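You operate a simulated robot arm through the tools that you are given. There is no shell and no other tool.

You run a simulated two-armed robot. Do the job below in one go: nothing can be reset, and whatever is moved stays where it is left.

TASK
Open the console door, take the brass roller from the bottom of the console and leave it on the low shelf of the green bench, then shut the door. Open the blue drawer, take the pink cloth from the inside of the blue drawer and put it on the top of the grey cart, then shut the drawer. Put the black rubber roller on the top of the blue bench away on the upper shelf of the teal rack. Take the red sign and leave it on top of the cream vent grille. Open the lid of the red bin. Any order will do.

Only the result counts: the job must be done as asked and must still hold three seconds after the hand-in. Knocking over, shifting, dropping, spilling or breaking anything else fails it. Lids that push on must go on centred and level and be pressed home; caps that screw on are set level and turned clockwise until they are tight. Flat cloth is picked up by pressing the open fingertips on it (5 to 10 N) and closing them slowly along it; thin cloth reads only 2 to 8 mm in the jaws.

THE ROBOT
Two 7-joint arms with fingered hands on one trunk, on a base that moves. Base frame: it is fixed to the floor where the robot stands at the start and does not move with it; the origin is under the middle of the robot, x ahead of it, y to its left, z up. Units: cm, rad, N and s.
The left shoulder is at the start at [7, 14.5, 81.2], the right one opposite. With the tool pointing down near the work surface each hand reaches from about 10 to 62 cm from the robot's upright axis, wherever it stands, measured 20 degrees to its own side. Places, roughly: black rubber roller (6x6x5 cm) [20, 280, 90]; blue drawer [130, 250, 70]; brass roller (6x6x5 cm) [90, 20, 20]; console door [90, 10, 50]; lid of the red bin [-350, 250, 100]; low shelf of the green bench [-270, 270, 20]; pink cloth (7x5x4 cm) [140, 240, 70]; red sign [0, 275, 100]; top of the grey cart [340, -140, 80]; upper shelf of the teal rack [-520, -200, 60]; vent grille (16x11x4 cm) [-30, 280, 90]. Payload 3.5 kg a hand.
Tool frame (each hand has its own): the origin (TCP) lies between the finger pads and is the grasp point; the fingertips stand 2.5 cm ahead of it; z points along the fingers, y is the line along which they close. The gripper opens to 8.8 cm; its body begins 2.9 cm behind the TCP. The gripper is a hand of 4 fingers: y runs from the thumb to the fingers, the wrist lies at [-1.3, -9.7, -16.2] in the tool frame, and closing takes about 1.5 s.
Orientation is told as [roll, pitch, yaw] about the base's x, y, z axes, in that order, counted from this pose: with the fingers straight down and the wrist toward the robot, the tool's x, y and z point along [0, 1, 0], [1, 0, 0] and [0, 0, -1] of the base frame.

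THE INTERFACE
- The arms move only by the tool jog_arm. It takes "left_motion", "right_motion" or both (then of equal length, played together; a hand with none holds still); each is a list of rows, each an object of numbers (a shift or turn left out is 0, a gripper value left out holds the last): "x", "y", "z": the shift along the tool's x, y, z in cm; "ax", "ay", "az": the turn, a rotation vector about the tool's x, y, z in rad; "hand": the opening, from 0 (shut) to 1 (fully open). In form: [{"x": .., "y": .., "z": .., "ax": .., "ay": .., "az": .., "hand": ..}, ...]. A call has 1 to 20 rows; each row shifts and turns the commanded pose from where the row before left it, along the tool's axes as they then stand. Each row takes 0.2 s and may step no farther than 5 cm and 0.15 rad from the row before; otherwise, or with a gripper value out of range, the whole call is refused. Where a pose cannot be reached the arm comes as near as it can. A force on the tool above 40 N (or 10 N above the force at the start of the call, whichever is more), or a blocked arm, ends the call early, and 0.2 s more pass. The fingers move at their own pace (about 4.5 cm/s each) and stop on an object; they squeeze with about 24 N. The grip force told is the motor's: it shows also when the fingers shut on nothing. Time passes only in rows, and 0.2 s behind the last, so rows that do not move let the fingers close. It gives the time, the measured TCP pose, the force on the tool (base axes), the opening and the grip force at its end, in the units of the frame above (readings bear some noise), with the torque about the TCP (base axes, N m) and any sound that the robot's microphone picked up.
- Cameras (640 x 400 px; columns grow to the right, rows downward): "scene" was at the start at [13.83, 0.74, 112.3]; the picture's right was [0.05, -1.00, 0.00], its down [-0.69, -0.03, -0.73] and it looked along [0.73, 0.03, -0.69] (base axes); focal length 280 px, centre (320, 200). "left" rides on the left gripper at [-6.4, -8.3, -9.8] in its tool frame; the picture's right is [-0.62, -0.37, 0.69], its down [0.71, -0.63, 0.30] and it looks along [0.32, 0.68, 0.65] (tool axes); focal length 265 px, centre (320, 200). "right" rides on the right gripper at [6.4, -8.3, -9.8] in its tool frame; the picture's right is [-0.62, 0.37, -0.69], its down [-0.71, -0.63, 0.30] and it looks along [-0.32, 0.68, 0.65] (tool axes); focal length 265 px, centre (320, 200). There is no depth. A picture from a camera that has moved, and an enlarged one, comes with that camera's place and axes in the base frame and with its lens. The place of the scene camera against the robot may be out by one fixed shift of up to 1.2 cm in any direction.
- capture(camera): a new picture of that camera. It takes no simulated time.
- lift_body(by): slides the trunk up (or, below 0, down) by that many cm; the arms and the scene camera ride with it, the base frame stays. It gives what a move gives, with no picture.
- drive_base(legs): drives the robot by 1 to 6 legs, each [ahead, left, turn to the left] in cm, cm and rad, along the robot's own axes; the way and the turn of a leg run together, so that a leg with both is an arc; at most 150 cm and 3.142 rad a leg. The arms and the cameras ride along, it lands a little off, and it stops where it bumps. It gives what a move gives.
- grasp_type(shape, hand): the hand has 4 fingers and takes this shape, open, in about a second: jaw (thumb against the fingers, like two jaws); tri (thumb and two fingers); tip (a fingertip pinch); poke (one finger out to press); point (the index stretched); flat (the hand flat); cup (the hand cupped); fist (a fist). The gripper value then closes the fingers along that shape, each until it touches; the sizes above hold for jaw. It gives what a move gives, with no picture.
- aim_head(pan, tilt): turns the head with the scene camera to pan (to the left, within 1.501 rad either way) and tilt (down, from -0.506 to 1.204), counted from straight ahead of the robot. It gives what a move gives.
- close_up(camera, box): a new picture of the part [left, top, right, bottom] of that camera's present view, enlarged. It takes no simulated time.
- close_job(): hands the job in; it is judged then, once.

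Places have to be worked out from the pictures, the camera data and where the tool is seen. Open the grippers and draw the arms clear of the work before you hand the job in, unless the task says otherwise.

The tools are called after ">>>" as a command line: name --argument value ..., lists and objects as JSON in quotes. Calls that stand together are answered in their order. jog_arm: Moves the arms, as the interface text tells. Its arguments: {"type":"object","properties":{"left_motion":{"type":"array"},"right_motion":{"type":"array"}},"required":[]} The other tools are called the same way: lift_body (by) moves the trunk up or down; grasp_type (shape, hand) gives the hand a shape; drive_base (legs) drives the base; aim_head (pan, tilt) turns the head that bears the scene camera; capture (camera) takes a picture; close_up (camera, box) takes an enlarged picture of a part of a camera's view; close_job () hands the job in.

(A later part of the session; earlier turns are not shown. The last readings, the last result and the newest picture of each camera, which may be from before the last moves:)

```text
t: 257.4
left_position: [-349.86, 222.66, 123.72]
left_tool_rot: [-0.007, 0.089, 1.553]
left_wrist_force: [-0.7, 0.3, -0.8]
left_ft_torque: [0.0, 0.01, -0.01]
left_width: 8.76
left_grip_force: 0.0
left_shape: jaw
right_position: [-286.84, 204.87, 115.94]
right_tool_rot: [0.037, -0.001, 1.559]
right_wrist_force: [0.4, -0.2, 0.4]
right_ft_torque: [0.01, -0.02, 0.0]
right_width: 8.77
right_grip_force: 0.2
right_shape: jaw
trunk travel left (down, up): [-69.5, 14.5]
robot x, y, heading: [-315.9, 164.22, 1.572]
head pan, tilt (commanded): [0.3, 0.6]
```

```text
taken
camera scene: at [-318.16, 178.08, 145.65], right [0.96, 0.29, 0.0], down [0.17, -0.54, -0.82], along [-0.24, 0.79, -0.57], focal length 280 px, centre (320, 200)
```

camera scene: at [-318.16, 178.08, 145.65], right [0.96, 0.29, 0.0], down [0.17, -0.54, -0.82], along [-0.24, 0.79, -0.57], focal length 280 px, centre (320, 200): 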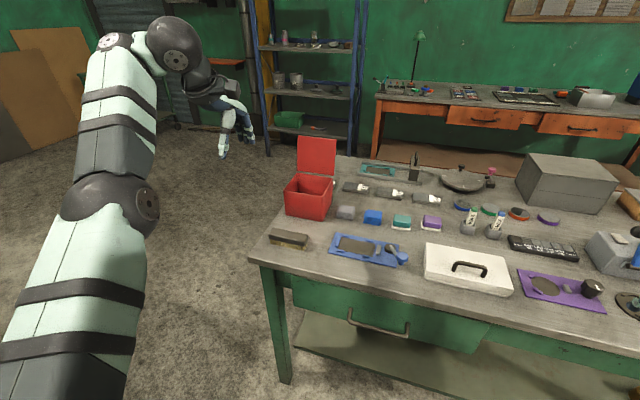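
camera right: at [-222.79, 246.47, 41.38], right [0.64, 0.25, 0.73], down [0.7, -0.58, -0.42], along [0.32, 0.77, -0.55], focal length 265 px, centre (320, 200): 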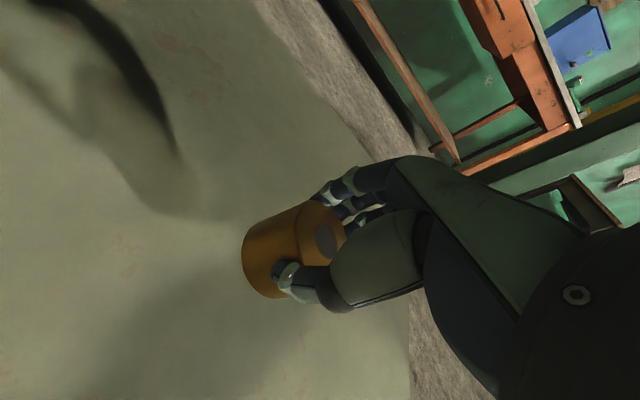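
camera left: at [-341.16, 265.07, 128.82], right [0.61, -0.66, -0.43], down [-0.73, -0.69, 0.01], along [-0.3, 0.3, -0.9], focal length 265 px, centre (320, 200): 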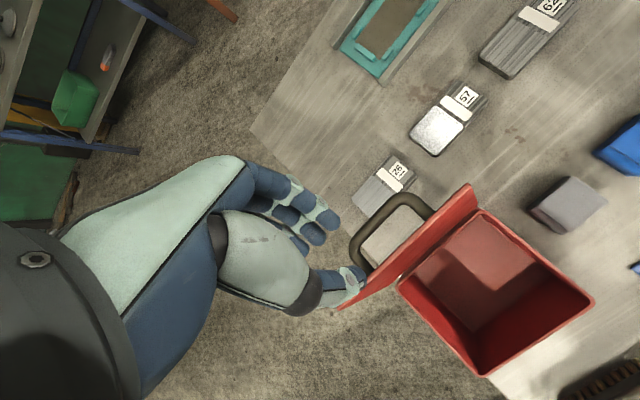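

The bin is open and its lid stays up. I bring the left arm back to an easy posture and lower the trunk before driving to the blue bench.

>>> jog_arm --left_motion '[{"z": 4, "ax": -0.03}, {"z": 4, "ax": -0.03}, {"z": 4, "ax": -0.03}, {"z": 4}, {"z": 4}, {"y": -3}, {"y": -3}, {"y": -3}, {"y": -3}, {"x": -3}]' --right_motion '[{"z": 2}, {"z": 2}, {"z": 2}, {"z": 2}, {"z": 2}, {"z": 1}, {}, {}, {}, {}]'

>>> lift_body --by -18

>>> drive_base --legs '[[-5, -145, 0], [0, -145, 0]]'

>>> aim_head --pan 0 --tilt 0.4

>>> capture --camera "scene"

```text
t: 259.6
left_position: [-349.96, 216.18, 110.32]
left_tool_rot: [-0.004, -0.003, 1.556]
left_wrist_force: [0.0, -0.3, -0.4]
left_ft_torque: [0.02, -0.04, 0.02]
left_width: 8.77
left_grip_force: 0.3
left_shape: jaw
left hand out of reach, approached as far as the arm can: row 1, 2, 3, 4
right_position: [-287.05, 204.77, 104.9]
right_tool_rot: [0.04, 0.001, 1.558]
right_wrist_force: [0.5, 0.2, 0.6]
right_ft_torque: [0.02, -0.02, -0.02]
right_width: 8.78
right_grip_force: 0.1
right_shape: jaw
trunk travel left (down, up): [-69.5, 14.5]
robot x, y, heading: [-316.09, 163.89, 1.57]
head pan, tilt (commanded): [0.3, 0.6]
```

```text
t: 261.6
left_position: [-350.02, 216.32, 92.35]
left_tool_rot: [-0.007, -0.003, 1.554]
left_wrist_force: [0.7, 0.3, 0.1]
left_ft_torque: [0.0, 0.0, -0.04]
left_width: 8.79
left_grip_force: 0.0
left_shape: jaw
right_position: [-287.23, 204.86, 87.02]
right_tool_rot: [0.038, 0.0, 1.557]
right_wrist_force: [-0.5, -0.1, -0.3]
right_ft_torque: [0.02, 0.02, -0.02]
right_width: 8.78
right_grip_force: 0.0
right_shape: jaw
trunk travel left (down, up): [-51.5, 32.5]
robot x, y, heading: [-316.1, 163.97, 1.567]
head pan, tilt (commanded): [0.3, 0.6]
```

```text
t: 275.6
left_position: [-61.78, 213.59, 92.33]
left_tool_rot: [-0.007, -0.003, 1.576]
left_wrist_force: [-0.6, -0.5, 0.6]
left_ft_torque: [0.03, 0.0, 0.01]
left_width: 8.8
left_grip_force: 0.1
left_shape: jaw
right_position: [1.17, 203.49, 86.93]
right_tool_rot: [0.039, 0.0, 1.579]
right_wrist_force: [0.1, 1.0, -0.3]
right_ft_torque: [-0.01, -0.04, 0.0]
right_width: 8.76
right_grip_force: 0.1
right_shape: jaw
trunk travel left (down, up): [-51.5, 32.5]
robot x, y, heading: [-27.21, 162.18, 1.588]
head pan, tilt (commanded): [0.3, 0.6]
```

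```text
t: 276.4
left_position: [-61.87, 213.77, 92.23]
left_tool_rot: [-0.007, -0.003, 1.575]
left_wrist_force: [-0.2, -0.2, -0.2]
left_ft_torque: [-0.03, 0.01, -0.01]
left_width: 8.78
left_grip_force: 0.0
left_shape: jaw
right_position: [1.2, 203.59, 87.01]
right_tool_rot: [0.037, 0.0, 1.58]
right_wrist_force: [0.1, -0.2, -0.4]
right_ft_torque: [0.0, -0.02, 0.01]
right_width: 8.76
right_grip_force: 0.0
right_shape: jaw
trunk travel left (down, up): [-51.5, 32.5]
robot x, y, heading: [-27.0, 162.45, 1.59]
head pan, tilt (commanded): [0.0, 0.4]
```

```text
taken
camera scene: at [-26.61, 176.98, 129.47], right [1.0, 0.02, 0.0], down [0.01, -0.39, -0.92], along [-0.02, 0.92, -0.39], focal length 280 px, centre (320, 200)
```

scene: 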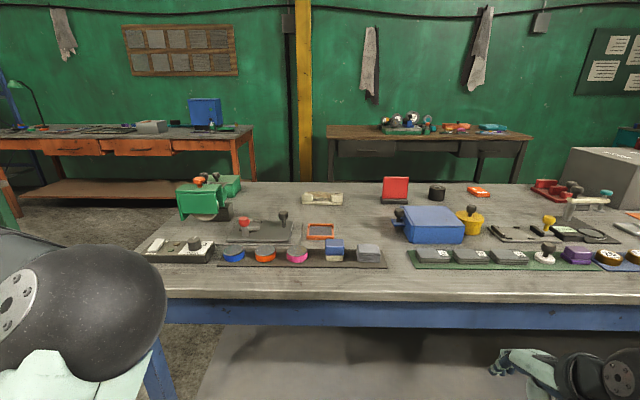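

On the blue bench I see the cream grille, the red sign and the black roller in a row toward the back. I enlarge them.

>>> close_up --camera "scene" --box '[280, 160, 480, 260]'

>>> close_up --camera "scene" --box '[370, 165, 460, 215]'

>>> close_up --camera "scene" --box '[290, 175, 370, 225]'

```text
3.20 times, centred on (380, 210) of scene
camera zoom: at [-26.61, 176.98, 129.47], right [1.0, 0.02, 0.0], down [0.01, -0.39, -0.92], along [-0.02, 0.92, -0.39], focal length 895 px, centre (128, 168)
```

zoom: 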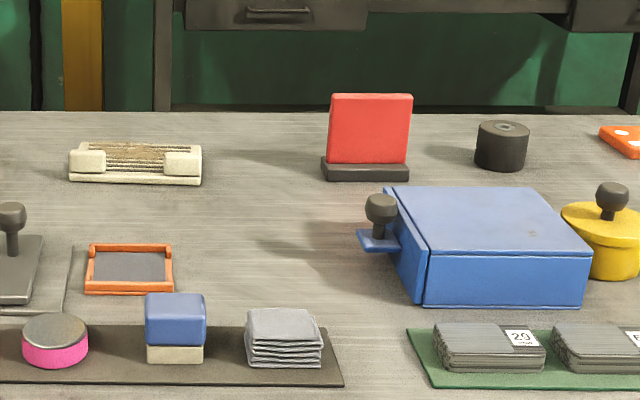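

```text
7.11 times, centred on (415, 190) of scene
camera zoom: at [-26.61, 176.98, 129.47], right [1.0, 0.02, 0.0], down [0.01, -0.39, -0.92], along [-0.02, 0.92, -0.39], focal length 1988 px, centre (-356, 271)
```

zoom: 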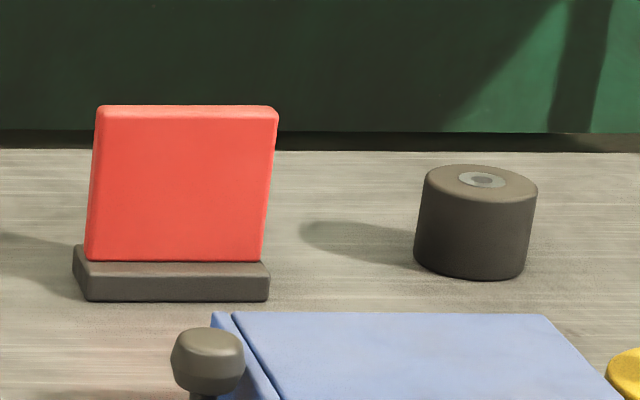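

```text
8.00 times, centred on (330, 200) of scene
camera zoom: at [-26.61, 176.98, 129.47], right [1.0, 0.02, 0.0], down [0.01, -0.39, -0.92], along [-0.02, 0.92, -0.39], focal length 2236 px, centre (240, 200)
```

zoom: 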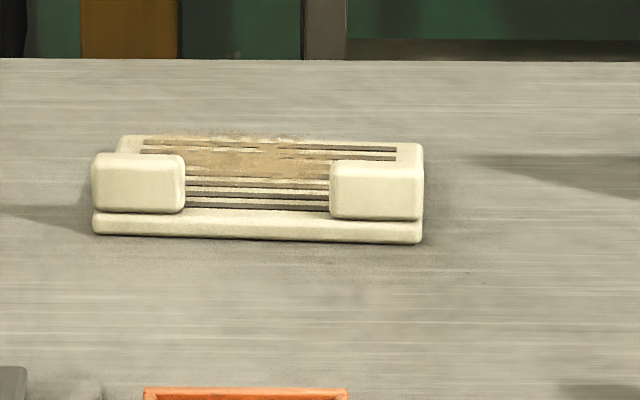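

The grille has two raised blocks at its front corners, the sign stands on a black base, the roller is right of it. I raise trunk and hands above the bench clutter, then come closer to triangulate with the wrist camera.

>>> lift_body --by 10

>>> jog_arm --left_motion '[{"z": -3, "y": -2}, {"z": -3, "y": -2}, {"z": -3, "y": -2}, {"z": -3, "y": -2}, {"y": -2}, {"y": -2}]' --right_motion '[{"z": -3}, {"z": -3}, {"z": -3}, {"z": -3}, {"z": -2}, {}]'

>>> drive_base --legs '[[0, 0, -0.015], [32, -4, 0]]'

>>> capture --camera "right"

>>> aim_head --pan -0.1 --tilt 0.6

>>> capture --camera "scene"

```text
t: 277.7
left_position: [-61.9, 213.68, 102.26]
left_tool_rot: [-0.008, -0.004, 1.578]
left_wrist_force: [0.0, -0.5, -0.4]
left_ft_torque: [-0.01, -0.02, 0.04]
left_width: 8.76
left_grip_force: 0.1
left_shape: jaw
right_position: [1.15, 203.48, 97.0]
right_tool_rot: [0.039, 0.001, 1.579]
right_wrist_force: [1.2, -0.1, -0.2]
right_ft_torque: [0.01, -0.01, 0.01]
right_width: 8.79
right_grip_force: 0.1
right_shape: jaw
trunk travel left (down, up): [-61.5, 22.5]
robot x, y, heading: [-26.52, 162.58, 1.591]
head pan, tilt (commanded): [0.0, 0.4]
```

```text
t: 279.1
left_position: [-61.76, 201.47, 114.26]
left_tool_rot: [-0.007, -0.005, 1.576]
left_wrist_force: [-0.7, -0.6, 0.7]
left_ft_torque: [0.04, 0.04, 0.04]
left_width: 8.76
left_grip_force: 0.1
left_shape: jaw
right_position: [1.95, 203.5, 111.07]
right_tool_rot: [0.047, -0.001, 1.58]
right_wrist_force: [-0.7, 0.6, 1.1]
right_ft_torque: [0.0, -0.06, 0.02]
right_width: 8.75
right_grip_force: 0.0
right_shape: jaw
trunk travel left (down, up): [-61.5, 22.5]
robot x, y, heading: [-27.09, 162.42, 1.589]
head pan, tilt (commanded): [0.0, 0.4]
```

```text
t: 281.6
left_position: [-57.44, 234.09, 114.16]
left_tool_rot: [-0.007, -0.005, 1.562]
left_wrist_force: [-0.2, -0.3, 0.9]
left_ft_torque: [0.0, -0.02, -0.01]
left_width: 8.76
left_grip_force: 0.1
left_shape: jaw
right_position: [6.28, 234.93, 111.04]
right_tool_rot: [0.046, -0.003, 1.563]
right_wrist_force: [-0.3, -0.4, -0.6]
right_ft_torque: [-0.01, 0.01, 0.0]
right_width: 8.78
right_grip_force: 0.0
right_shape: jaw
trunk travel left (down, up): [-61.5, 22.5]
robot x, y, heading: [-22.88, 194.0, 1.575]
head pan, tilt (commanded): [0.0, 0.4]
```

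```text
taken
camera right: at [0.25, 226.7, 120.9], right [0.65, 0.36, 0.66], down [0.7, -0.63, -0.34], along [0.3, 0.68, -0.67], focal length 265 px, centre (320, 200)
```

right: 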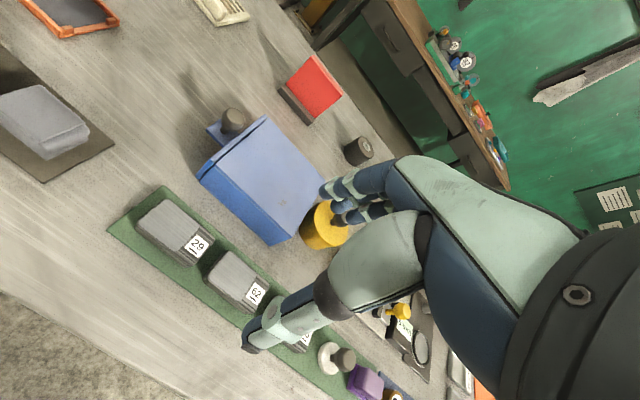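

```text
t: 282.3
left_position: [-57.43, 234.01, 114.25]
left_tool_rot: [-0.007, -0.005, 1.562]
left_wrist_force: [-0.5, -0.1, 1.0]
left_ft_torque: [0.03, 0.02, -0.01]
left_width: 8.77
left_grip_force: 0.1
left_shape: jaw
right_position: [6.48, 235.06, 110.97]
right_tool_rot: [0.048, 0.001, 1.563]
right_wrist_force: [-0.2, 0.7, -0.3]
right_ft_torque: [0.04, 0.0, -0.01]
right_width: 8.74
right_grip_force: 0.1
right_shape: jaw
trunk travel left (down, up): [-61.5, 22.5]
robot x, y, heading: [-23.03, 194.09, 1.573]
head pan, tilt (commanded): [-0.099, 0.6]
```

```text
taken
camera scene: at [-21.64, 208.51, 137.66], right [1.0, -0.09, 0.0], down [-0.05, -0.56, -0.83], along [0.08, 0.82, -0.56], focal length 280 px, centre (320, 200)
```

scene: 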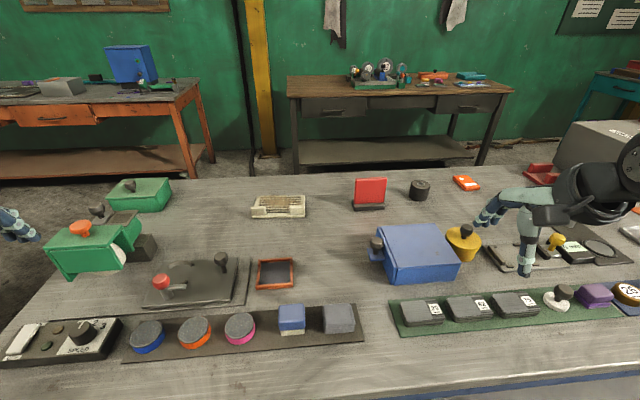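

I enlarge the sign and roller in both cameras for triangulation.

>>> close_up --camera "right" --box '[260, 40, 400, 180]'

>>> close_up --camera "scene" --box '[340, 165, 440, 225]'

>>> close_up --camera "scene" --box '[235, 180, 325, 230]'

```text
2.86 times, centred on (330, 110) of right
camera zoom: at [0.3, 226.79, 120.87], right [0.65, 0.36, 0.66], down [0.69, -0.63, -0.34], along [0.3, 0.68, -0.67], focal length 758 px, centre (291, 457)
```

zoom: 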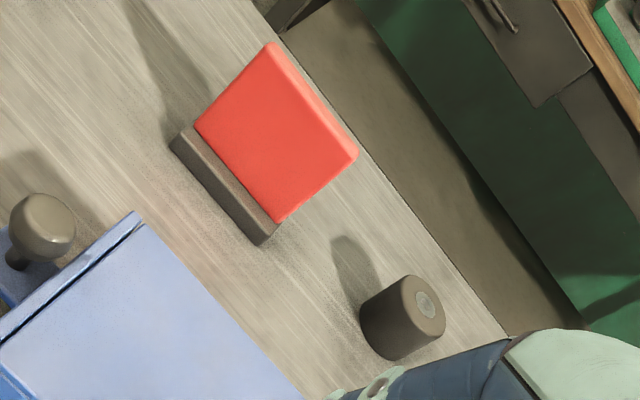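

```text
6.40 times, centred on (390, 195) of scene
camera zoom: at [-21.64, 208.51, 137.66], right [1.0, -0.09, 0.0], down [-0.05, -0.56, -0.83], along [0.08, 0.82, -0.56], focal length 1789 px, centre (-128, 232)
```

zoom: 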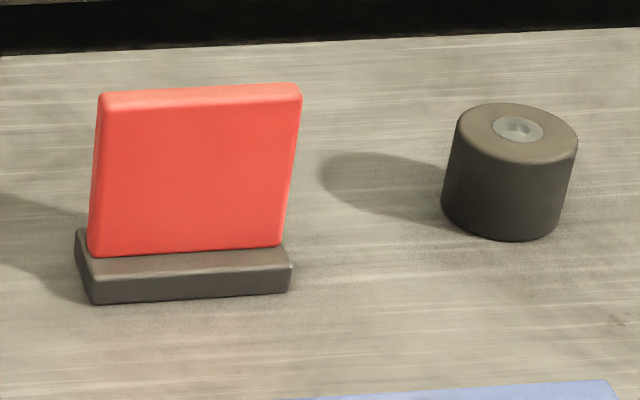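

```text
7.11 times, centred on (280, 205) of scene
camera zoom: at [-21.64, 208.51, 137.66], right [1.0, -0.09, 0.0], down [-0.05, -0.56, -0.83], along [0.08, 0.82, -0.56], focal length 1988 px, centre (604, 164)
```

zoom: 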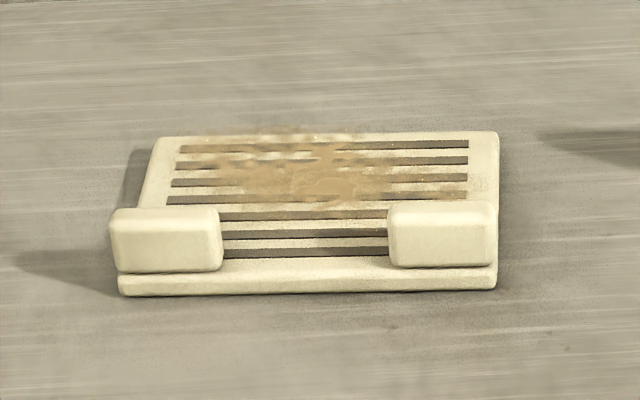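

Results: sign plate centre ≈[0, 276.7], z 88–96 on a base from bench top 86; roller axis ≈[17.7, 281.2], top 90.8; grille x −35.6…−20, y 273.7…283.6, flat part behind the blocks (y>276.3) at z≈87.3. I move closer and reach over the sign.

>>> drive_base --legs '[[12.5, 0, 0]]'

>>> jog_arm --right_motion '[{"y": 3, "x": 1}, {"y": 3, "x": 1}, {"y": 3, "x": 1}, {"y": 3, "x": 1}, {"y": 3, "x": 1}, {"y": 3, "x": 1}, {"y": 3}, {"y": 3}, {"y": 3}, {"y": 2}]'

>>> capture --camera "right"

>>> capture --camera "scene"

```text
t: 283.6
left_position: [-57.54, 246.39, 114.33]
left_tool_rot: [-0.006, -0.005, 1.562]
left_wrist_force: [0.1, 0.5, 0.5]
left_ft_torque: [0.0, -0.01, 0.01]
left_width: 8.76
left_grip_force: 0.0
left_shape: jaw
right_position: [6.17, 247.38, 111.09]
right_tool_rot: [0.048, -0.001, 1.563]
right_wrist_force: [-0.9, 0.7, 0.3]
right_ft_torque: [0.01, 0.03, -0.02]
right_width: 8.76
right_grip_force: 0.1
right_shape: jaw
trunk travel left (down, up): [-61.5, 22.5]
robot x, y, heading: [-23.0, 206.42, 1.576]
head pan, tilt (commanded): [-0.099, 0.6]
```

```text
t: 285.8
left_position: [-57.46, 246.53, 114.12]
left_tool_rot: [-0.007, -0.004, 1.561]
left_wrist_force: [0.2, 0.5, -0.4]
left_ft_torque: [-0.01, 0.03, -0.01]
left_width: 8.77
left_grip_force: 0.1
left_shape: jaw
right_position: [0.52, 276.71, 111.09]
right_tool_rot: [0.048, 0.0, 1.562]
right_wrist_force: [0.2, -0.3, 0.2]
right_ft_torque: [0.02, -0.01, 0.0]
right_width: 8.76
right_grip_force: 0.1
right_shape: jaw
trunk travel left (down, up): [-61.5, 22.5]
robot x, y, heading: [-23.06, 206.51, 1.574]
head pan, tilt (commanded): [-0.099, 0.6]
```

```text
taken
camera right: at [-5.52, 268.32, 121.09], right [0.65, 0.36, 0.66], down [0.69, -0.64, -0.34], along [0.3, 0.68, -0.67], focal length 265 px, centre (320, 200)
```

right: 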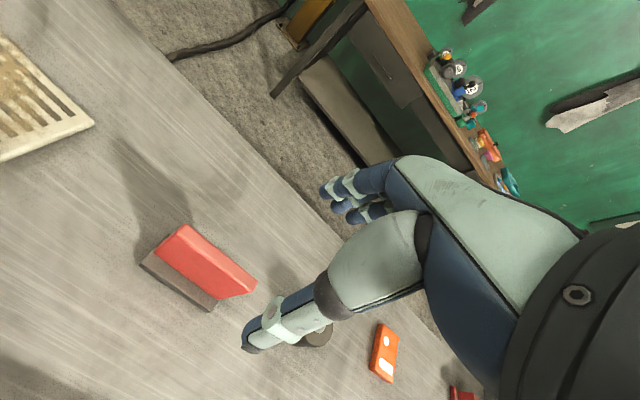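

```text
taken
camera scene: at [-21.65, 221.02, 137.64], right [1.0, -0.09, 0.0], down [-0.05, -0.56, -0.82], along [0.08, 0.82, -0.57], focal length 280 px, centre (320, 200)
```

scene: 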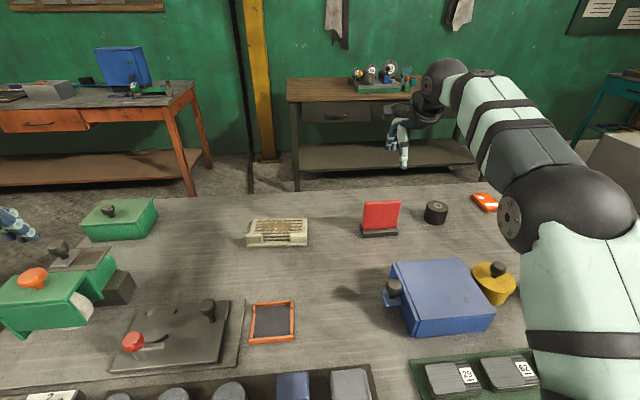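

I enlarge the wrist view to place the sign against the open hand.

>>> close_up --camera "right" --box '[100, 180, 340, 380]'

>>> close_up --camera "scene" --box '[330, 90, 490, 250]'

```text
2.00 times, centred on (220, 280) of right
camera zoom: at [-5.52, 268.32, 121.09], right [0.65, 0.36, 0.66], down [0.69, -0.64, -0.34], along [0.3, 0.68, -0.67], focal length 531 px, centre (520, 40)
```

zoom: 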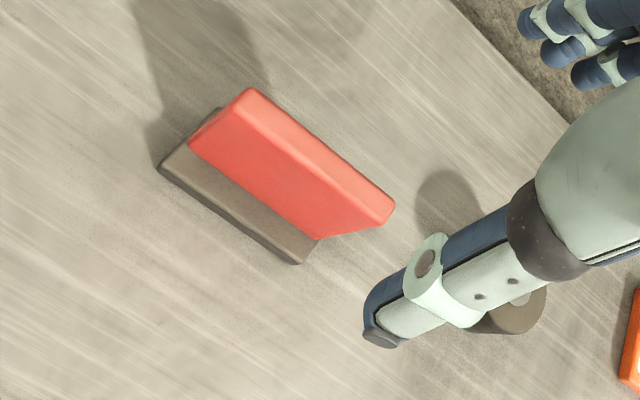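

```text
2.50 times, centred on (410, 170) of scene
camera zoom: at [-21.65, 221.02, 137.64], right [1.0, -0.09, 0.0], down [-0.05, -0.56, -0.82], along [0.08, 0.82, -0.57], focal length 699 px, centre (95, 275)
```

zoom: 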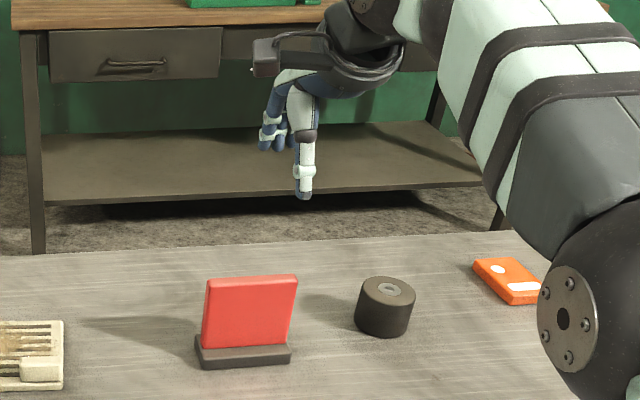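

Sign top centre ≈[−0.4, 278.3, 95.8]. I correct the small hand roll, shift, and lower so the fingertips are just above the plate's top.

>>> jog_arm --right_motion '[{"ay": -0.048, "x": 0.9, "y": 1.2}, {"z": 3}, {"z": 3}, {"z": 3}, {"z": 2}]'

>>> close_up --camera "right" --box '[140, 160, 400, 360]'

>>> close_up --camera "scene" --box '[330, 120, 470, 250]'

```text
t: 287.0
left_position: [-57.56, 246.4, 114.15]
left_tool_rot: [-0.007, -0.005, 1.562]
left_wrist_force: [0.0, 0.1, -0.1]
left_ft_torque: [-0.05, -0.02, 0.01]
left_width: 8.77
left_grip_force: 0.0
left_shape: jaw
right_position: [-0.33, 277.6, 100.22]
right_tool_rot: [-0.002, 0.0, 1.562]
right_wrist_force: [0.1, 0.6, 0.8]
right_ft_torque: [-0.01, -0.02, -0.01]
right_width: 8.76
right_grip_force: 0.0
right_shape: jaw
trunk travel left (down, up): [-61.5, 22.5]
robot x, y, heading: [-23.14, 206.27, 1.575]
head pan, tilt (commanded): [-0.099, 0.6]
```

```text
2.00 times, centred on (270, 260) of right
camera zoom: at [-6.83, 269.38, 109.87], right [0.62, 0.36, 0.69], down [0.71, -0.64, -0.3], along [0.33, 0.68, -0.65], focal length 531 px, centre (420, 80)
```

zoom: 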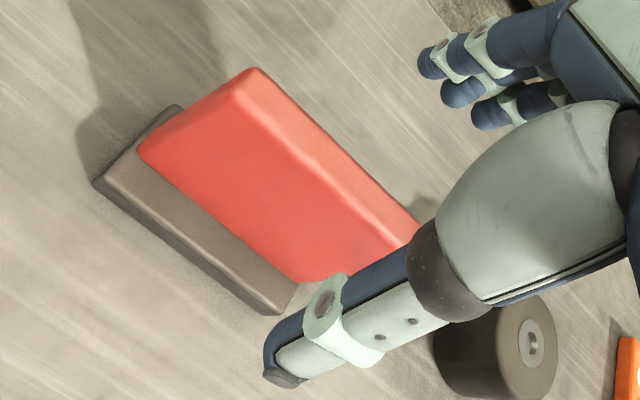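

```text
3.08 times, centred on (400, 185) of scene
camera zoom: at [-21.68, 220.87, 137.66], right [1.0, -0.09, 0.0], down [-0.05, -0.56, -0.82], along [0.08, 0.82, -0.57], focal length 860 px, centre (74, 246)
```

zoom: 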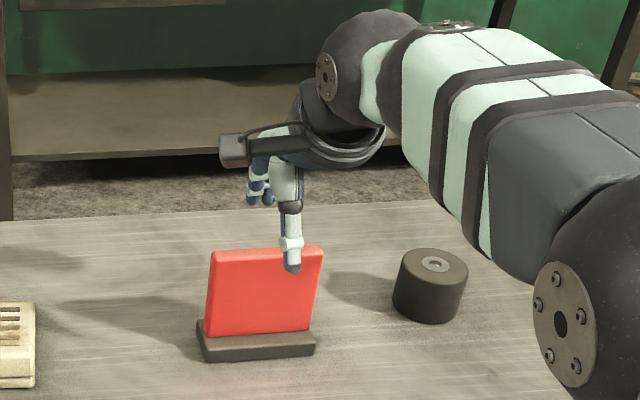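

The plate's centre is about 0.9 cm further left. I shift and lower to grasp height.

>>> jog_arm --right_motion '[{"x": 0.8, "y": 0.3}, {"z": 2}, {"z": 2}, {"z": 2}, {"z": 1.5}]'

>>> close_up --camera "right" --box '[140, 160, 400, 360]'

>>> close_up --camera "scene" --box '[330, 120, 470, 250]'

```text
t: 288.2
left_position: [-57.53, 246.53, 114.25]
left_tool_rot: [-0.007, -0.004, 1.562]
left_wrist_force: [0.7, 0.7, -0.9]
left_ft_torque: [-0.01, -0.01, -0.02]
left_width: 8.78
left_grip_force: 0.1
left_shape: jaw
right_position: [-1.11, 278.09, 92.7]
right_tool_rot: [-0.001, -0.001, 1.564]
right_wrist_force: [-0.1, 0.1, -0.4]
right_ft_torque: [0.03, -0.02, 0.01]
right_width: 8.77
right_grip_force: 0.0
right_shape: jaw
trunk travel left (down, up): [-61.5, 22.5]
robot x, y, heading: [-23.14, 206.77, 1.572]
head pan, tilt (commanded): [-0.099, 0.6]
```

```text
2.00 times, centred on (270, 260) of right
camera zoom: at [-7.67, 269.79, 102.38], right [0.62, 0.36, 0.69], down [0.71, -0.64, -0.3], along [0.33, 0.68, -0.65], focal length 531 px, centre (420, 80)
```

zoom: 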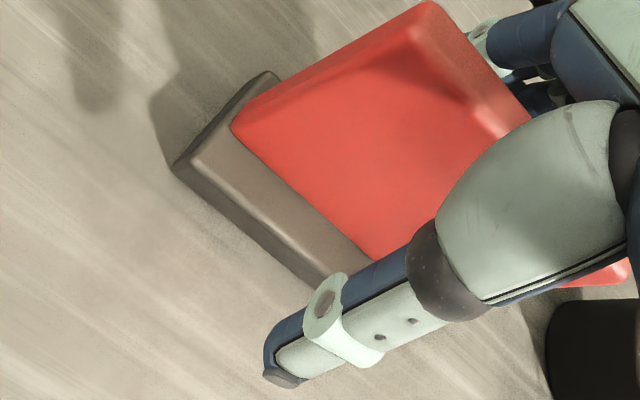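

```text
3.08 times, centred on (400, 185) of scene
camera zoom: at [-21.68, 220.92, 137.65], right [1.0, -0.09, 0.0], down [-0.05, -0.56, -0.82], along [0.08, 0.82, -0.57], focal length 860 px, centre (74, 246)
```

zoom: 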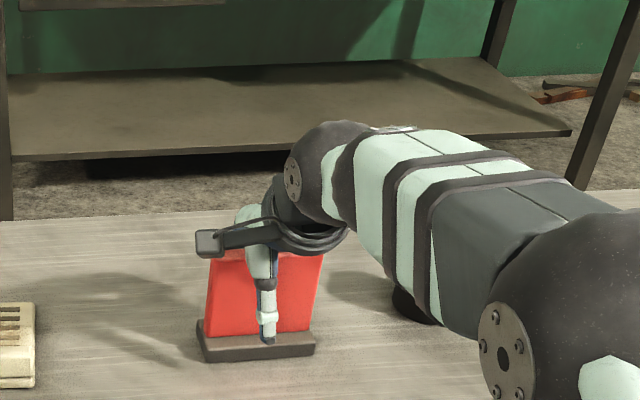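

The plate is between thumb (front, centred) and fingers (behind). I close.

>>> jog_arm --right_motion '[{"hand": 0.5}, {"hand": 0.3}, {"hand": 0}, {"hand": 0}, {"hand": 0}, {"hand": 0}, {"hand": 0}, {"hand": 0}]'

>>> close_up --camera "scene" --box '[330, 120, 470, 250]'

```text
t: 290.0
left_position: [-57.49, 246.55, 114.24]
left_tool_rot: [-0.007, -0.005, 1.562]
left_wrist_force: [-1.0, -1.0, 0.3]
left_ft_torque: [0.02, 0.01, 0.02]
left_width: 8.76
left_grip_force: 0.0
left_shape: jaw
right_position: [-1.16, 278.08, 92.72]
right_tool_rot: [-0.001, 0.001, 1.563]
right_wrist_force: [0.1, 0.0, 0.4]
right_ft_torque: [0.0, 0.0, 0.03]
right_width: 0.98
right_grip_force: 23.5
right_shape: jaw
trunk travel left (down, up): [-61.5, 22.5]
robot x, y, heading: [-22.76, 206.22, 1.578]
head pan, tilt (commanded): [-0.099, 0.6]
```

```text
3.08 times, centred on (400, 185) of scene
camera zoom: at [-21.7, 220.9, 137.65], right [1.0, -0.09, 0.0], down [-0.05, -0.56, -0.82], along [0.08, 0.82, -0.57], focal length 860 px, centre (74, 246)
```

zoom: 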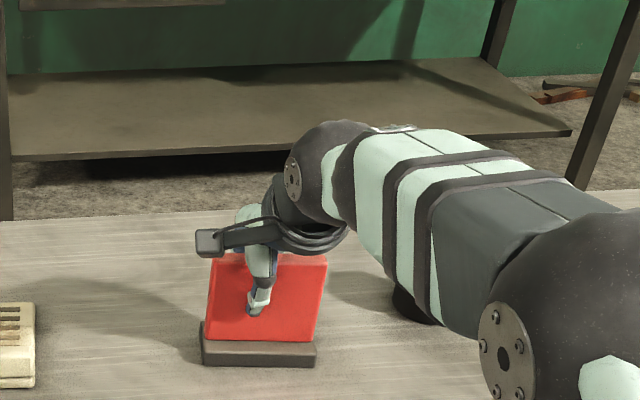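

Gripped (plate ≈1 cm thick). I lift 10 cm and check.

>>> jog_arm --right_motion '[{"z": -1.5}, {"z": -2}, {"z": -2.5}, {"z": -2.5}, {"z": -2}]'

>>> close_up --camera "right" --box '[140, 140, 460, 380]'

>>> capture --camera "scene"

```text
t: 291.2
left_position: [-57.64, 246.47, 114.17]
left_tool_rot: [-0.007, -0.005, 1.563]
left_wrist_force: [0.1, 0.0, 0.2]
left_ft_torque: [0.01, -0.03, 0.02]
left_width: 8.76
left_grip_force: 0.0
left_shape: jaw
right_position: [-1.13, 277.98, 103.2]
right_tool_rot: [-0.002, 0.0, 1.565]
right_wrist_force: [0.3, 0.2, -0.6]
right_ft_torque: [0.0, -0.02, -0.01]
right_width: 1.02
right_grip_force: 24.4
right_shape: jaw
trunk travel left (down, up): [-61.5, 22.5]
robot x, y, heading: [-23.2, 206.57, 1.573]
head pan, tilt (commanded): [-0.099, 0.6]
```

```text
1.67 times, centred on (300, 260) of right
camera zoom: at [-7.68, 269.69, 112.94], right [0.62, 0.36, 0.69], down [0.71, -0.63, -0.3], along [0.33, 0.68, -0.65], focal length 442 px, centre (353, 100)
```

zoom: 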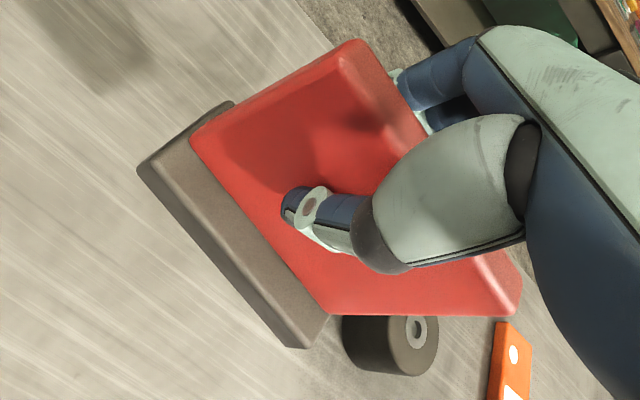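

```text
taken
camera scene: at [-21.71, 220.87, 137.65], right [1.0, -0.09, 0.0], down [-0.05, -0.56, -0.82], along [0.08, 0.82, -0.57], focal length 280 px, centre (320, 200)
```

scene: 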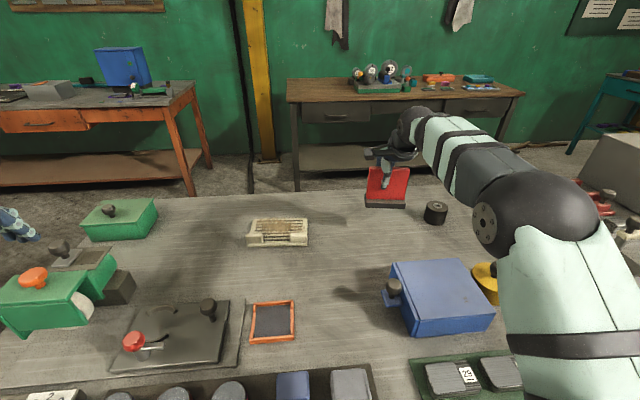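

The sign is held. I look closely at how its base sits (level or tilted) before placing.

>>> close_up --camera "scene" --box '[345, 130, 455, 230]'

>>> drive_base --legs '[[0, 26.5, 0]]'

>>> aim_head --pan -0.3 --tilt 0.7

>>> capture --camera "scene"

>>> capture --camera "right"

```text
4.00 times, centred on (400, 180) of scene
camera zoom: at [-21.71, 220.87, 137.65], right [1.0, -0.09, 0.0], down [-0.05, -0.56, -0.82], along [0.08, 0.82, -0.57], focal length 1118 px, centre (0, 280)
```

zoom: 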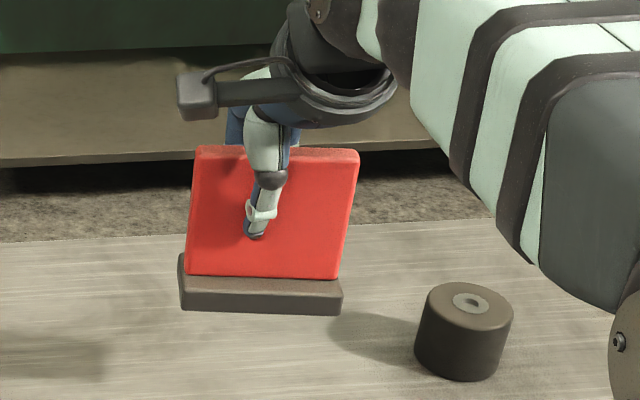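

```text
t: 293.1
left_position: [-83.84, 246.5, 114.12]
left_tool_rot: [-0.005, -0.006, 1.558]
left_wrist_force: [-0.3, 0.1, -0.3]
left_ft_torque: [0.02, -0.04, 0.03]
left_width: 8.77
left_grip_force: 0.1
left_shape: jaw
right_position: [-27.3, 277.86, 103.22]
right_tool_rot: [0.001, -0.002, 1.56]
right_wrist_force: [-0.6, 0.1, -1.4]
right_ft_torque: [-0.01, 0.03, 0.02]
right_width: 1.02
right_grip_force: 24.2
right_shape: jaw
trunk travel left (down, up): [-61.5, 22.5]
robot x, y, heading: [-49.7, 206.96, 1.576]
head pan, tilt (commanded): [-0.099, 0.6]
```

```text
t: 293.8
left_position: [-83.84, 246.44, 114.2]
left_tool_rot: [-0.007, -0.006, 1.559]
left_wrist_force: [-0.4, -0.7, -0.1]
left_ft_torque: [-0.03, -0.03, 0.01]
left_width: 8.79
left_grip_force: 0.1
left_shape: jaw
right_position: [-27.27, 277.75, 103.24]
right_tool_rot: [-0.003, 0.0, 1.56]
right_wrist_force: [0.2, 0.0, -1.2]
right_ft_torque: [-0.02, 0.0, 0.0]
right_width: 1.01
right_grip_force: 23.7
right_shape: jaw
trunk travel left (down, up): [-61.5, 22.5]
robot x, y, heading: [-49.46, 206.35, 1.572]
head pan, tilt (commanded): [-0.3, 0.7]
```

```text
taken
camera scene: at [-46.43, 220.13, 136.79], right [0.96, -0.29, 0.0], down [-0.19, -0.62, -0.76], along [0.22, 0.73, -0.64], focal length 280 px, centre (320, 200)
```

scene: 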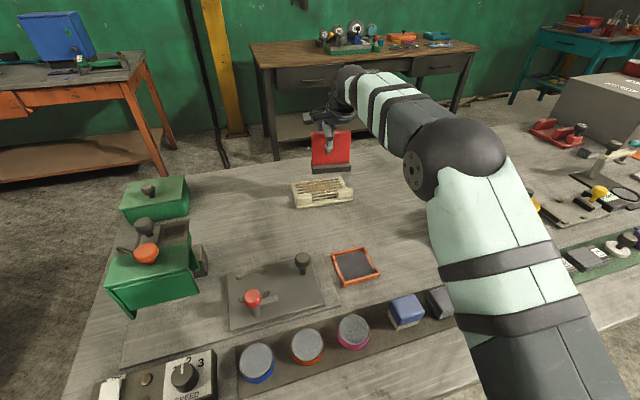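

```text
taken
camera right: at [-33.9, 269.6, 112.88], right [0.62, 0.36, 0.69], down [0.71, -0.64, -0.3], along [0.33, 0.68, -0.65], focal length 265 px, centre (320, 200)
```

right: 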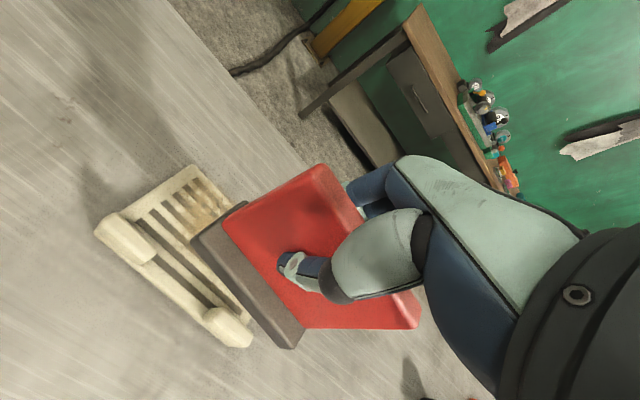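

I enlarge the wrist view: it shows both the held sign and the grille below.

>>> close_up --camera "right" --box '[80, 150, 340, 360]'

>>> close_up --camera "scene" --box '[270, 90, 380, 220]'

```text
1.90 times, centred on (210, 255) of right
camera zoom: at [-33.9, 269.6, 112.88], right [0.62, 0.36, 0.69], down [0.71, -0.64, -0.3], along [0.33, 0.68, -0.65], focal length 506 px, centre (530, 95)
```

zoom: 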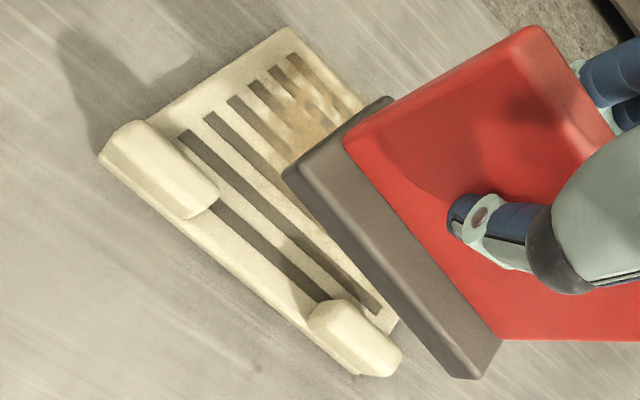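

```text
3.08 times, centred on (325, 155) of scene
camera zoom: at [-46.43, 220.13, 136.79], right [0.96, -0.29, 0.0], down [-0.19, -0.62, -0.76], along [0.22, 0.73, -0.64], focal length 860 px, centre (305, 338)
```

zoom: 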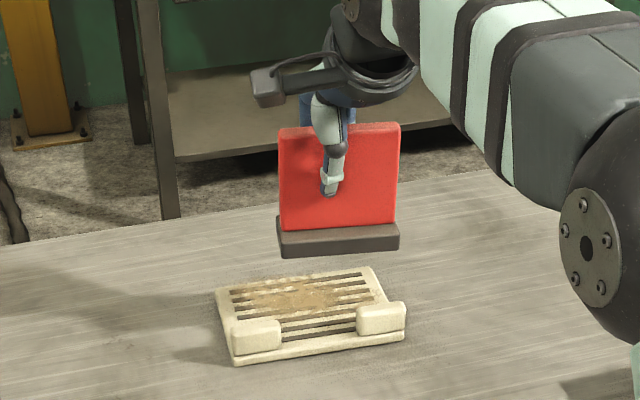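

Measured with the wrist camera (which fits the actual grasp best): grille x −36…−20.5, y 275.2…285.8, its flat part behind the blocks y>277.4; the held base is centred ≈[−27.5, 277.1]. I drive ahead 2 cm and shift so the base comes over the middle of the flat part.

>>> drive_base --legs '[[2, 0, 0]]'

>>> jog_arm --right_motion '[{"y": 0.8, "x": 0.4}, {"y": 0.8, "x": 0.3}, {}]'

>>> close_up --camera "right" --box '[80, 150, 340, 360]'

>>> close_up --camera "scene" --box '[270, 90, 380, 220]'

```text
t: 294.6
left_position: [-83.79, 248.09, 114.4]
left_tool_rot: [-0.006, -0.008, 1.561]
left_wrist_force: [0.1, -0.2, 0.3]
left_ft_torque: [0.04, 0.0, 0.01]
left_width: 8.76
left_grip_force: 0.0
left_shape: jaw
right_position: [-27.26, 279.69, 103.59]
right_tool_rot: [0.0, -0.005, 1.56]
right_wrist_force: [0.3, 0.0, -1.1]
right_ft_torque: [0.03, 0.03, 0.0]
right_width: 1.01
right_grip_force: 24.2
right_shape: jaw
trunk travel left (down, up): [-61.5, 22.5]
robot x, y, heading: [-49.49, 208.53, 1.571]
head pan, tilt (commanded): [-0.3, 0.7]
```

```text
t: 295.4
left_position: [-83.74, 248.42, 114.21]
left_tool_rot: [-0.005, -0.007, 1.562]
left_wrist_force: [-0.6, 0.5, 0.8]
left_ft_torque: [-0.01, -0.01, -0.04]
left_width: 8.77
left_grip_force: 0.0
left_shape: jaw
right_position: [-28.01, 281.54, 103.19]
right_tool_rot: [0.0, 0.001, 1.561]
right_wrist_force: [-0.1, 0.2, -0.3]
right_ft_torque: [-0.02, 0.03, -0.02]
right_width: 1.0
right_grip_force: 24.3
right_shape: jaw
trunk travel left (down, up): [-61.5, 22.5]
robot x, y, heading: [-49.17, 208.46, 1.57]
head pan, tilt (commanded): [-0.3, 0.7]
```

```text
1.90 times, centred on (210, 255) of right
camera zoom: at [-34.52, 273.19, 112.82], right [0.62, 0.36, 0.69], down [0.71, -0.64, -0.3], along [0.33, 0.68, -0.65], focal length 506 px, centre (530, 95)
```

zoom: 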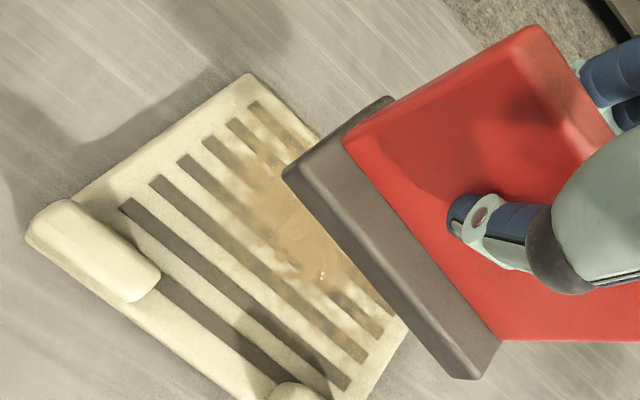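

```text
3.08 times, centred on (325, 155) of scene
camera zoom: at [-46.38, 222.13, 136.78], right [0.96, -0.29, 0.0], down [-0.19, -0.62, -0.76], along [0.22, 0.73, -0.64], focal length 860 px, centre (305, 338)
```

zoom: 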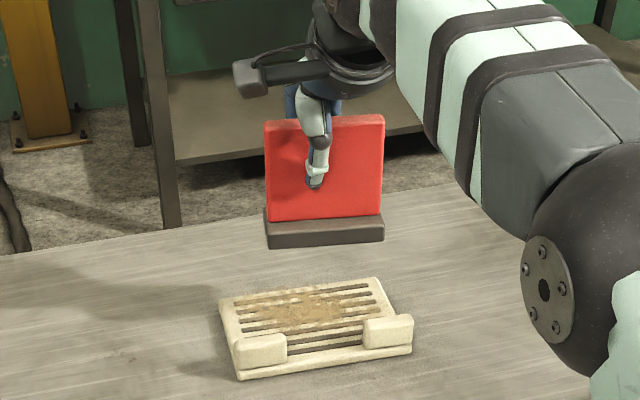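

The base will land centred on the flat part (front ≈279, back ≈282.7). I lower 8 cm, then finely until contact.

>>> jog_arm --right_motion '[{"z": 2}, {"z": 2}, {"z": 2}, {"z": 1.7}]'

>>> close_up --camera "right" --box '[80, 150, 340, 360]'

>>> close_up --camera "scene" --box '[270, 120, 380, 220]'

```text
t: 296.4
left_position: [-83.79, 248.48, 114.16]
left_tool_rot: [-0.005, -0.005, 1.561]
left_wrist_force: [-0.1, 0.4, 0.3]
left_ft_torque: [-0.02, 0.01, 0.03]
left_width: 8.81
left_grip_force: 0.0
left_shape: jaw
right_position: [-27.97, 281.46, 95.51]
right_tool_rot: [-0.002, 0.001, 1.56]
right_wrist_force: [0.2, 0.5, -0.5]
right_ft_torque: [0.0, 0.02, -0.02]
right_width: 0.99
right_grip_force: 24.1
right_shape: jaw
trunk travel left (down, up): [-61.5, 22.5]
robot x, y, heading: [-49.63, 208.6, 1.575]
head pan, tilt (commanded): [-0.3, 0.7]
```

```text
1.90 times, centred on (210, 255) of right
camera zoom: at [-34.53, 273.21, 105.07], right [0.62, 0.36, 0.69], down [0.71, -0.64, -0.3], along [0.33, 0.68, -0.65], focal length 506 px, centre (530, 95)
```

zoom: 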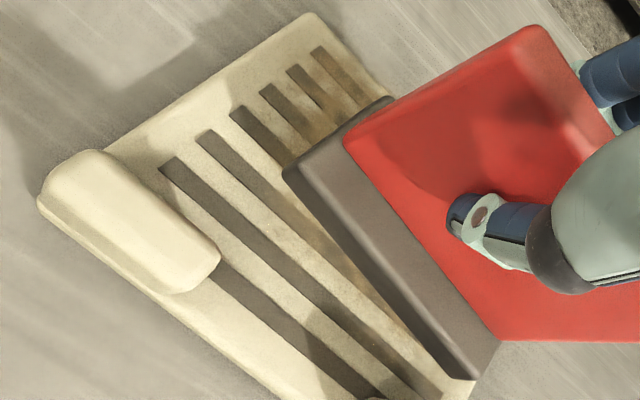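

```text
4.00 times, centred on (325, 170) of scene
camera zoom: at [-46.37, 222.16, 136.78], right [0.96, -0.29, 0.0], down [-0.19, -0.62, -0.76], along [0.22, 0.73, -0.64], focal length 1118 px, centre (300, 320)
```

zoom: 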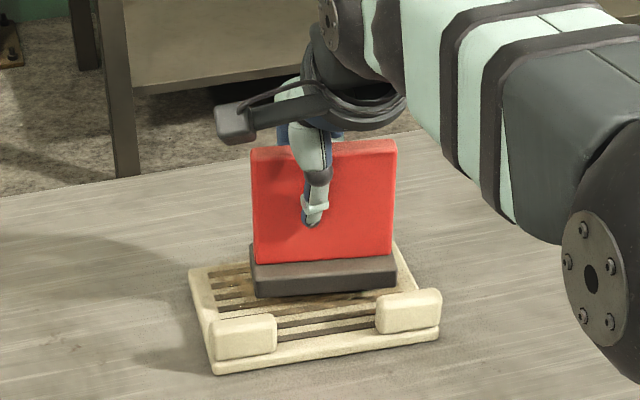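

The base is just over the flat slats. I lower in 0.3 cm steps watching the force.

>>> jog_arm --right_motion '[{"z": 0.3}, {"z": 0.3}, {"z": 0.3}, {}]'

>>> jog_arm --right_motion '[{"z": 0.2}, {"z": 0.2}, {}]'

```text
t: 297.4
left_position: [-83.8, 248.38, 114.16]
left_tool_rot: [-0.008, -0.005, 1.561]
left_wrist_force: [-0.5, -1.0, 0.5]
left_ft_torque: [-0.01, -0.02, 0.03]
left_width: 8.78
left_grip_force: 0.1
left_shape: jaw
right_position: [-28.02, 281.51, 94.6]
right_tool_rot: [-0.002, 0.0, 1.56]
right_wrist_force: [-0.2, -0.8, -0.9]
right_ft_torque: [0.01, 0.03, -0.01]
right_width: 1.01
right_grip_force: 24.3
right_shape: jaw
trunk travel left (down, up): [-61.5, 22.5]
robot x, y, heading: [-49.35, 208.09, 1.573]
head pan, tilt (commanded): [-0.3, 0.7]
```

```text
t: 298.2
left_position: [-83.78, 248.44, 114.24]
left_tool_rot: [-0.006, -0.006, 1.561]
left_wrist_force: [0.3, -0.4, -0.3]
left_ft_torque: [-0.04, -0.02, 0.01]
left_width: 8.76
left_grip_force: 0.1
left_shape: jaw
right_position: [-27.86, 281.34, 94.26]
right_tool_rot: [-0.001, -0.001, 1.562]
right_wrist_force: [0.6, -0.7, -0.3]
right_ft_torque: [0.0, -0.02, 0.02]
right_width: 0.99
right_grip_force: 24.0
right_shape: jaw
trunk travel left (down, up): [-61.5, 22.5]
robot x, y, heading: [-49.02, 208.25, 1.574]
head pan, tilt (commanded): [-0.3, 0.7]
```

>>> jog_arm --right_motion '[{"z": 0.2}, {"z": 0.2}, {}]'

>>> jog_arm --right_motion '[{"z": 0.2}, {"z": 0.2}, {}]'

>>> close_up --camera "scene" --box '[270, 120, 380, 220]'

```text
t: 299.0
left_position: [-83.78, 248.46, 114.17]
left_tool_rot: [-0.006, -0.006, 1.562]
left_wrist_force: [-0.5, -0.5, 0.1]
left_ft_torque: [0.0, -0.03, 0.0]
left_width: 8.77
left_grip_force: 0.0
left_shape: jaw
right_position: [-27.99, 281.52, 93.87]
right_tool_rot: [-0.005, -0.004, 1.56]
right_wrist_force: [-0.1, 0.8, 2.1]
right_ft_torque: [0.03, 0.03, 0.02]
right_width: 1.0
right_grip_force: 23.4
right_shape: jaw
trunk travel left (down, up): [-61.5, 22.5]
robot x, y, heading: [-49.39, 208.84, 1.571]
head pan, tilt (commanded): [-0.3, 0.7]
```

```text
t: 299.8
left_position: [-83.88, 248.24, 114.29]
left_tool_rot: [-0.006, -0.006, 1.56]
left_wrist_force: [-0.5, 0.2, 0.3]
left_ft_torque: [0.04, 0.03, -0.02]
left_width: 8.8
left_grip_force: 0.0
left_shape: jaw
right_position: [-28.09, 281.45, 93.84]
right_tool_rot: [-0.004, -0.008, 1.561]
right_wrist_force: [1.5, 2.9, 13.9]
right_ft_torque: [0.07, -0.03, 0.02]
right_width: 1.06
right_grip_force: 24.4
right_shape: jaw
trunk travel left (down, up): [-61.5, 22.5]
robot x, y, heading: [-49.53, 208.76, 1.577]
head pan, tilt (commanded): [-0.3, 0.7]
```

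```text
4.00 times, centred on (325, 170) of scene
camera zoom: at [-46.46, 221.85, 136.83], right [0.96, -0.29, 0.0], down [-0.19, -0.61, -0.77], along [0.22, 0.73, -0.64], focal length 1118 px, centre (300, 320)
```

zoom: 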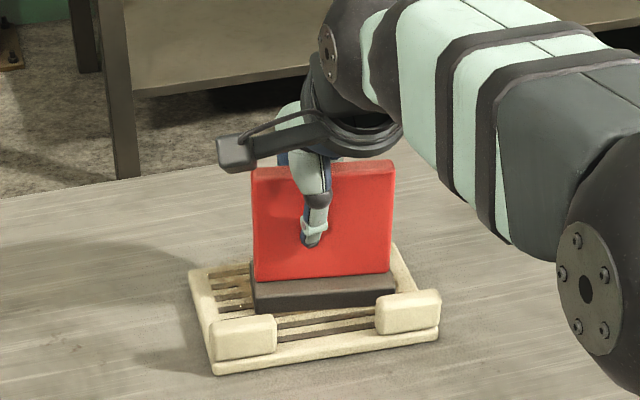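

Contact at 14 N. I ease up 0.15 cm and open the hand gradually.

>>> jog_arm --right_motion '[{"z": -0.15}, {"hand": 0.15}, {"hand": 0.2}, {"hand": 0.3}, {"hand": 0.5}, {"hand": 0.8}, {"hand": 1}, {"hand": 1}, {"hand": 1}]'

>>> close_up --camera "scene" --box '[270, 120, 380, 220]'

```text
t: 301.8
left_position: [-83.79, 248.38, 114.24]
left_tool_rot: [-0.005, -0.006, 1.559]
left_wrist_force: [-0.2, -0.5, -0.3]
left_ft_torque: [-0.02, 0.01, -0.05]
left_width: 8.78
left_grip_force: 0.0
left_shape: jaw
right_position: [-28.06, 281.49, 93.6]
right_tool_rot: [-0.002, 0.0, 1.56]
right_wrist_force: [-0.4, 0.5, 0.0]
right_ft_torque: [0.0, 0.03, 0.02]
right_width: 8.78
right_grip_force: 0.1
right_shape: jaw
trunk travel left (down, up): [-61.5, 22.5]
robot x, y, heading: [-48.94, 208.36, 1.573]
head pan, tilt (commanded): [-0.3, 0.7]
```

```text
4.00 times, centred on (325, 170) of scene
camera zoom: at [-46.4, 222.07, 136.79], right [0.96, -0.29, 0.0], down [-0.19, -0.62, -0.76], along [0.22, 0.73, -0.64], focal length 1118 px, centre (300, 320)
```

zoom: 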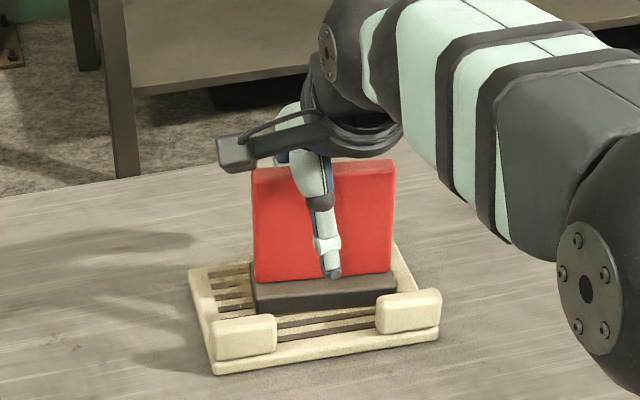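

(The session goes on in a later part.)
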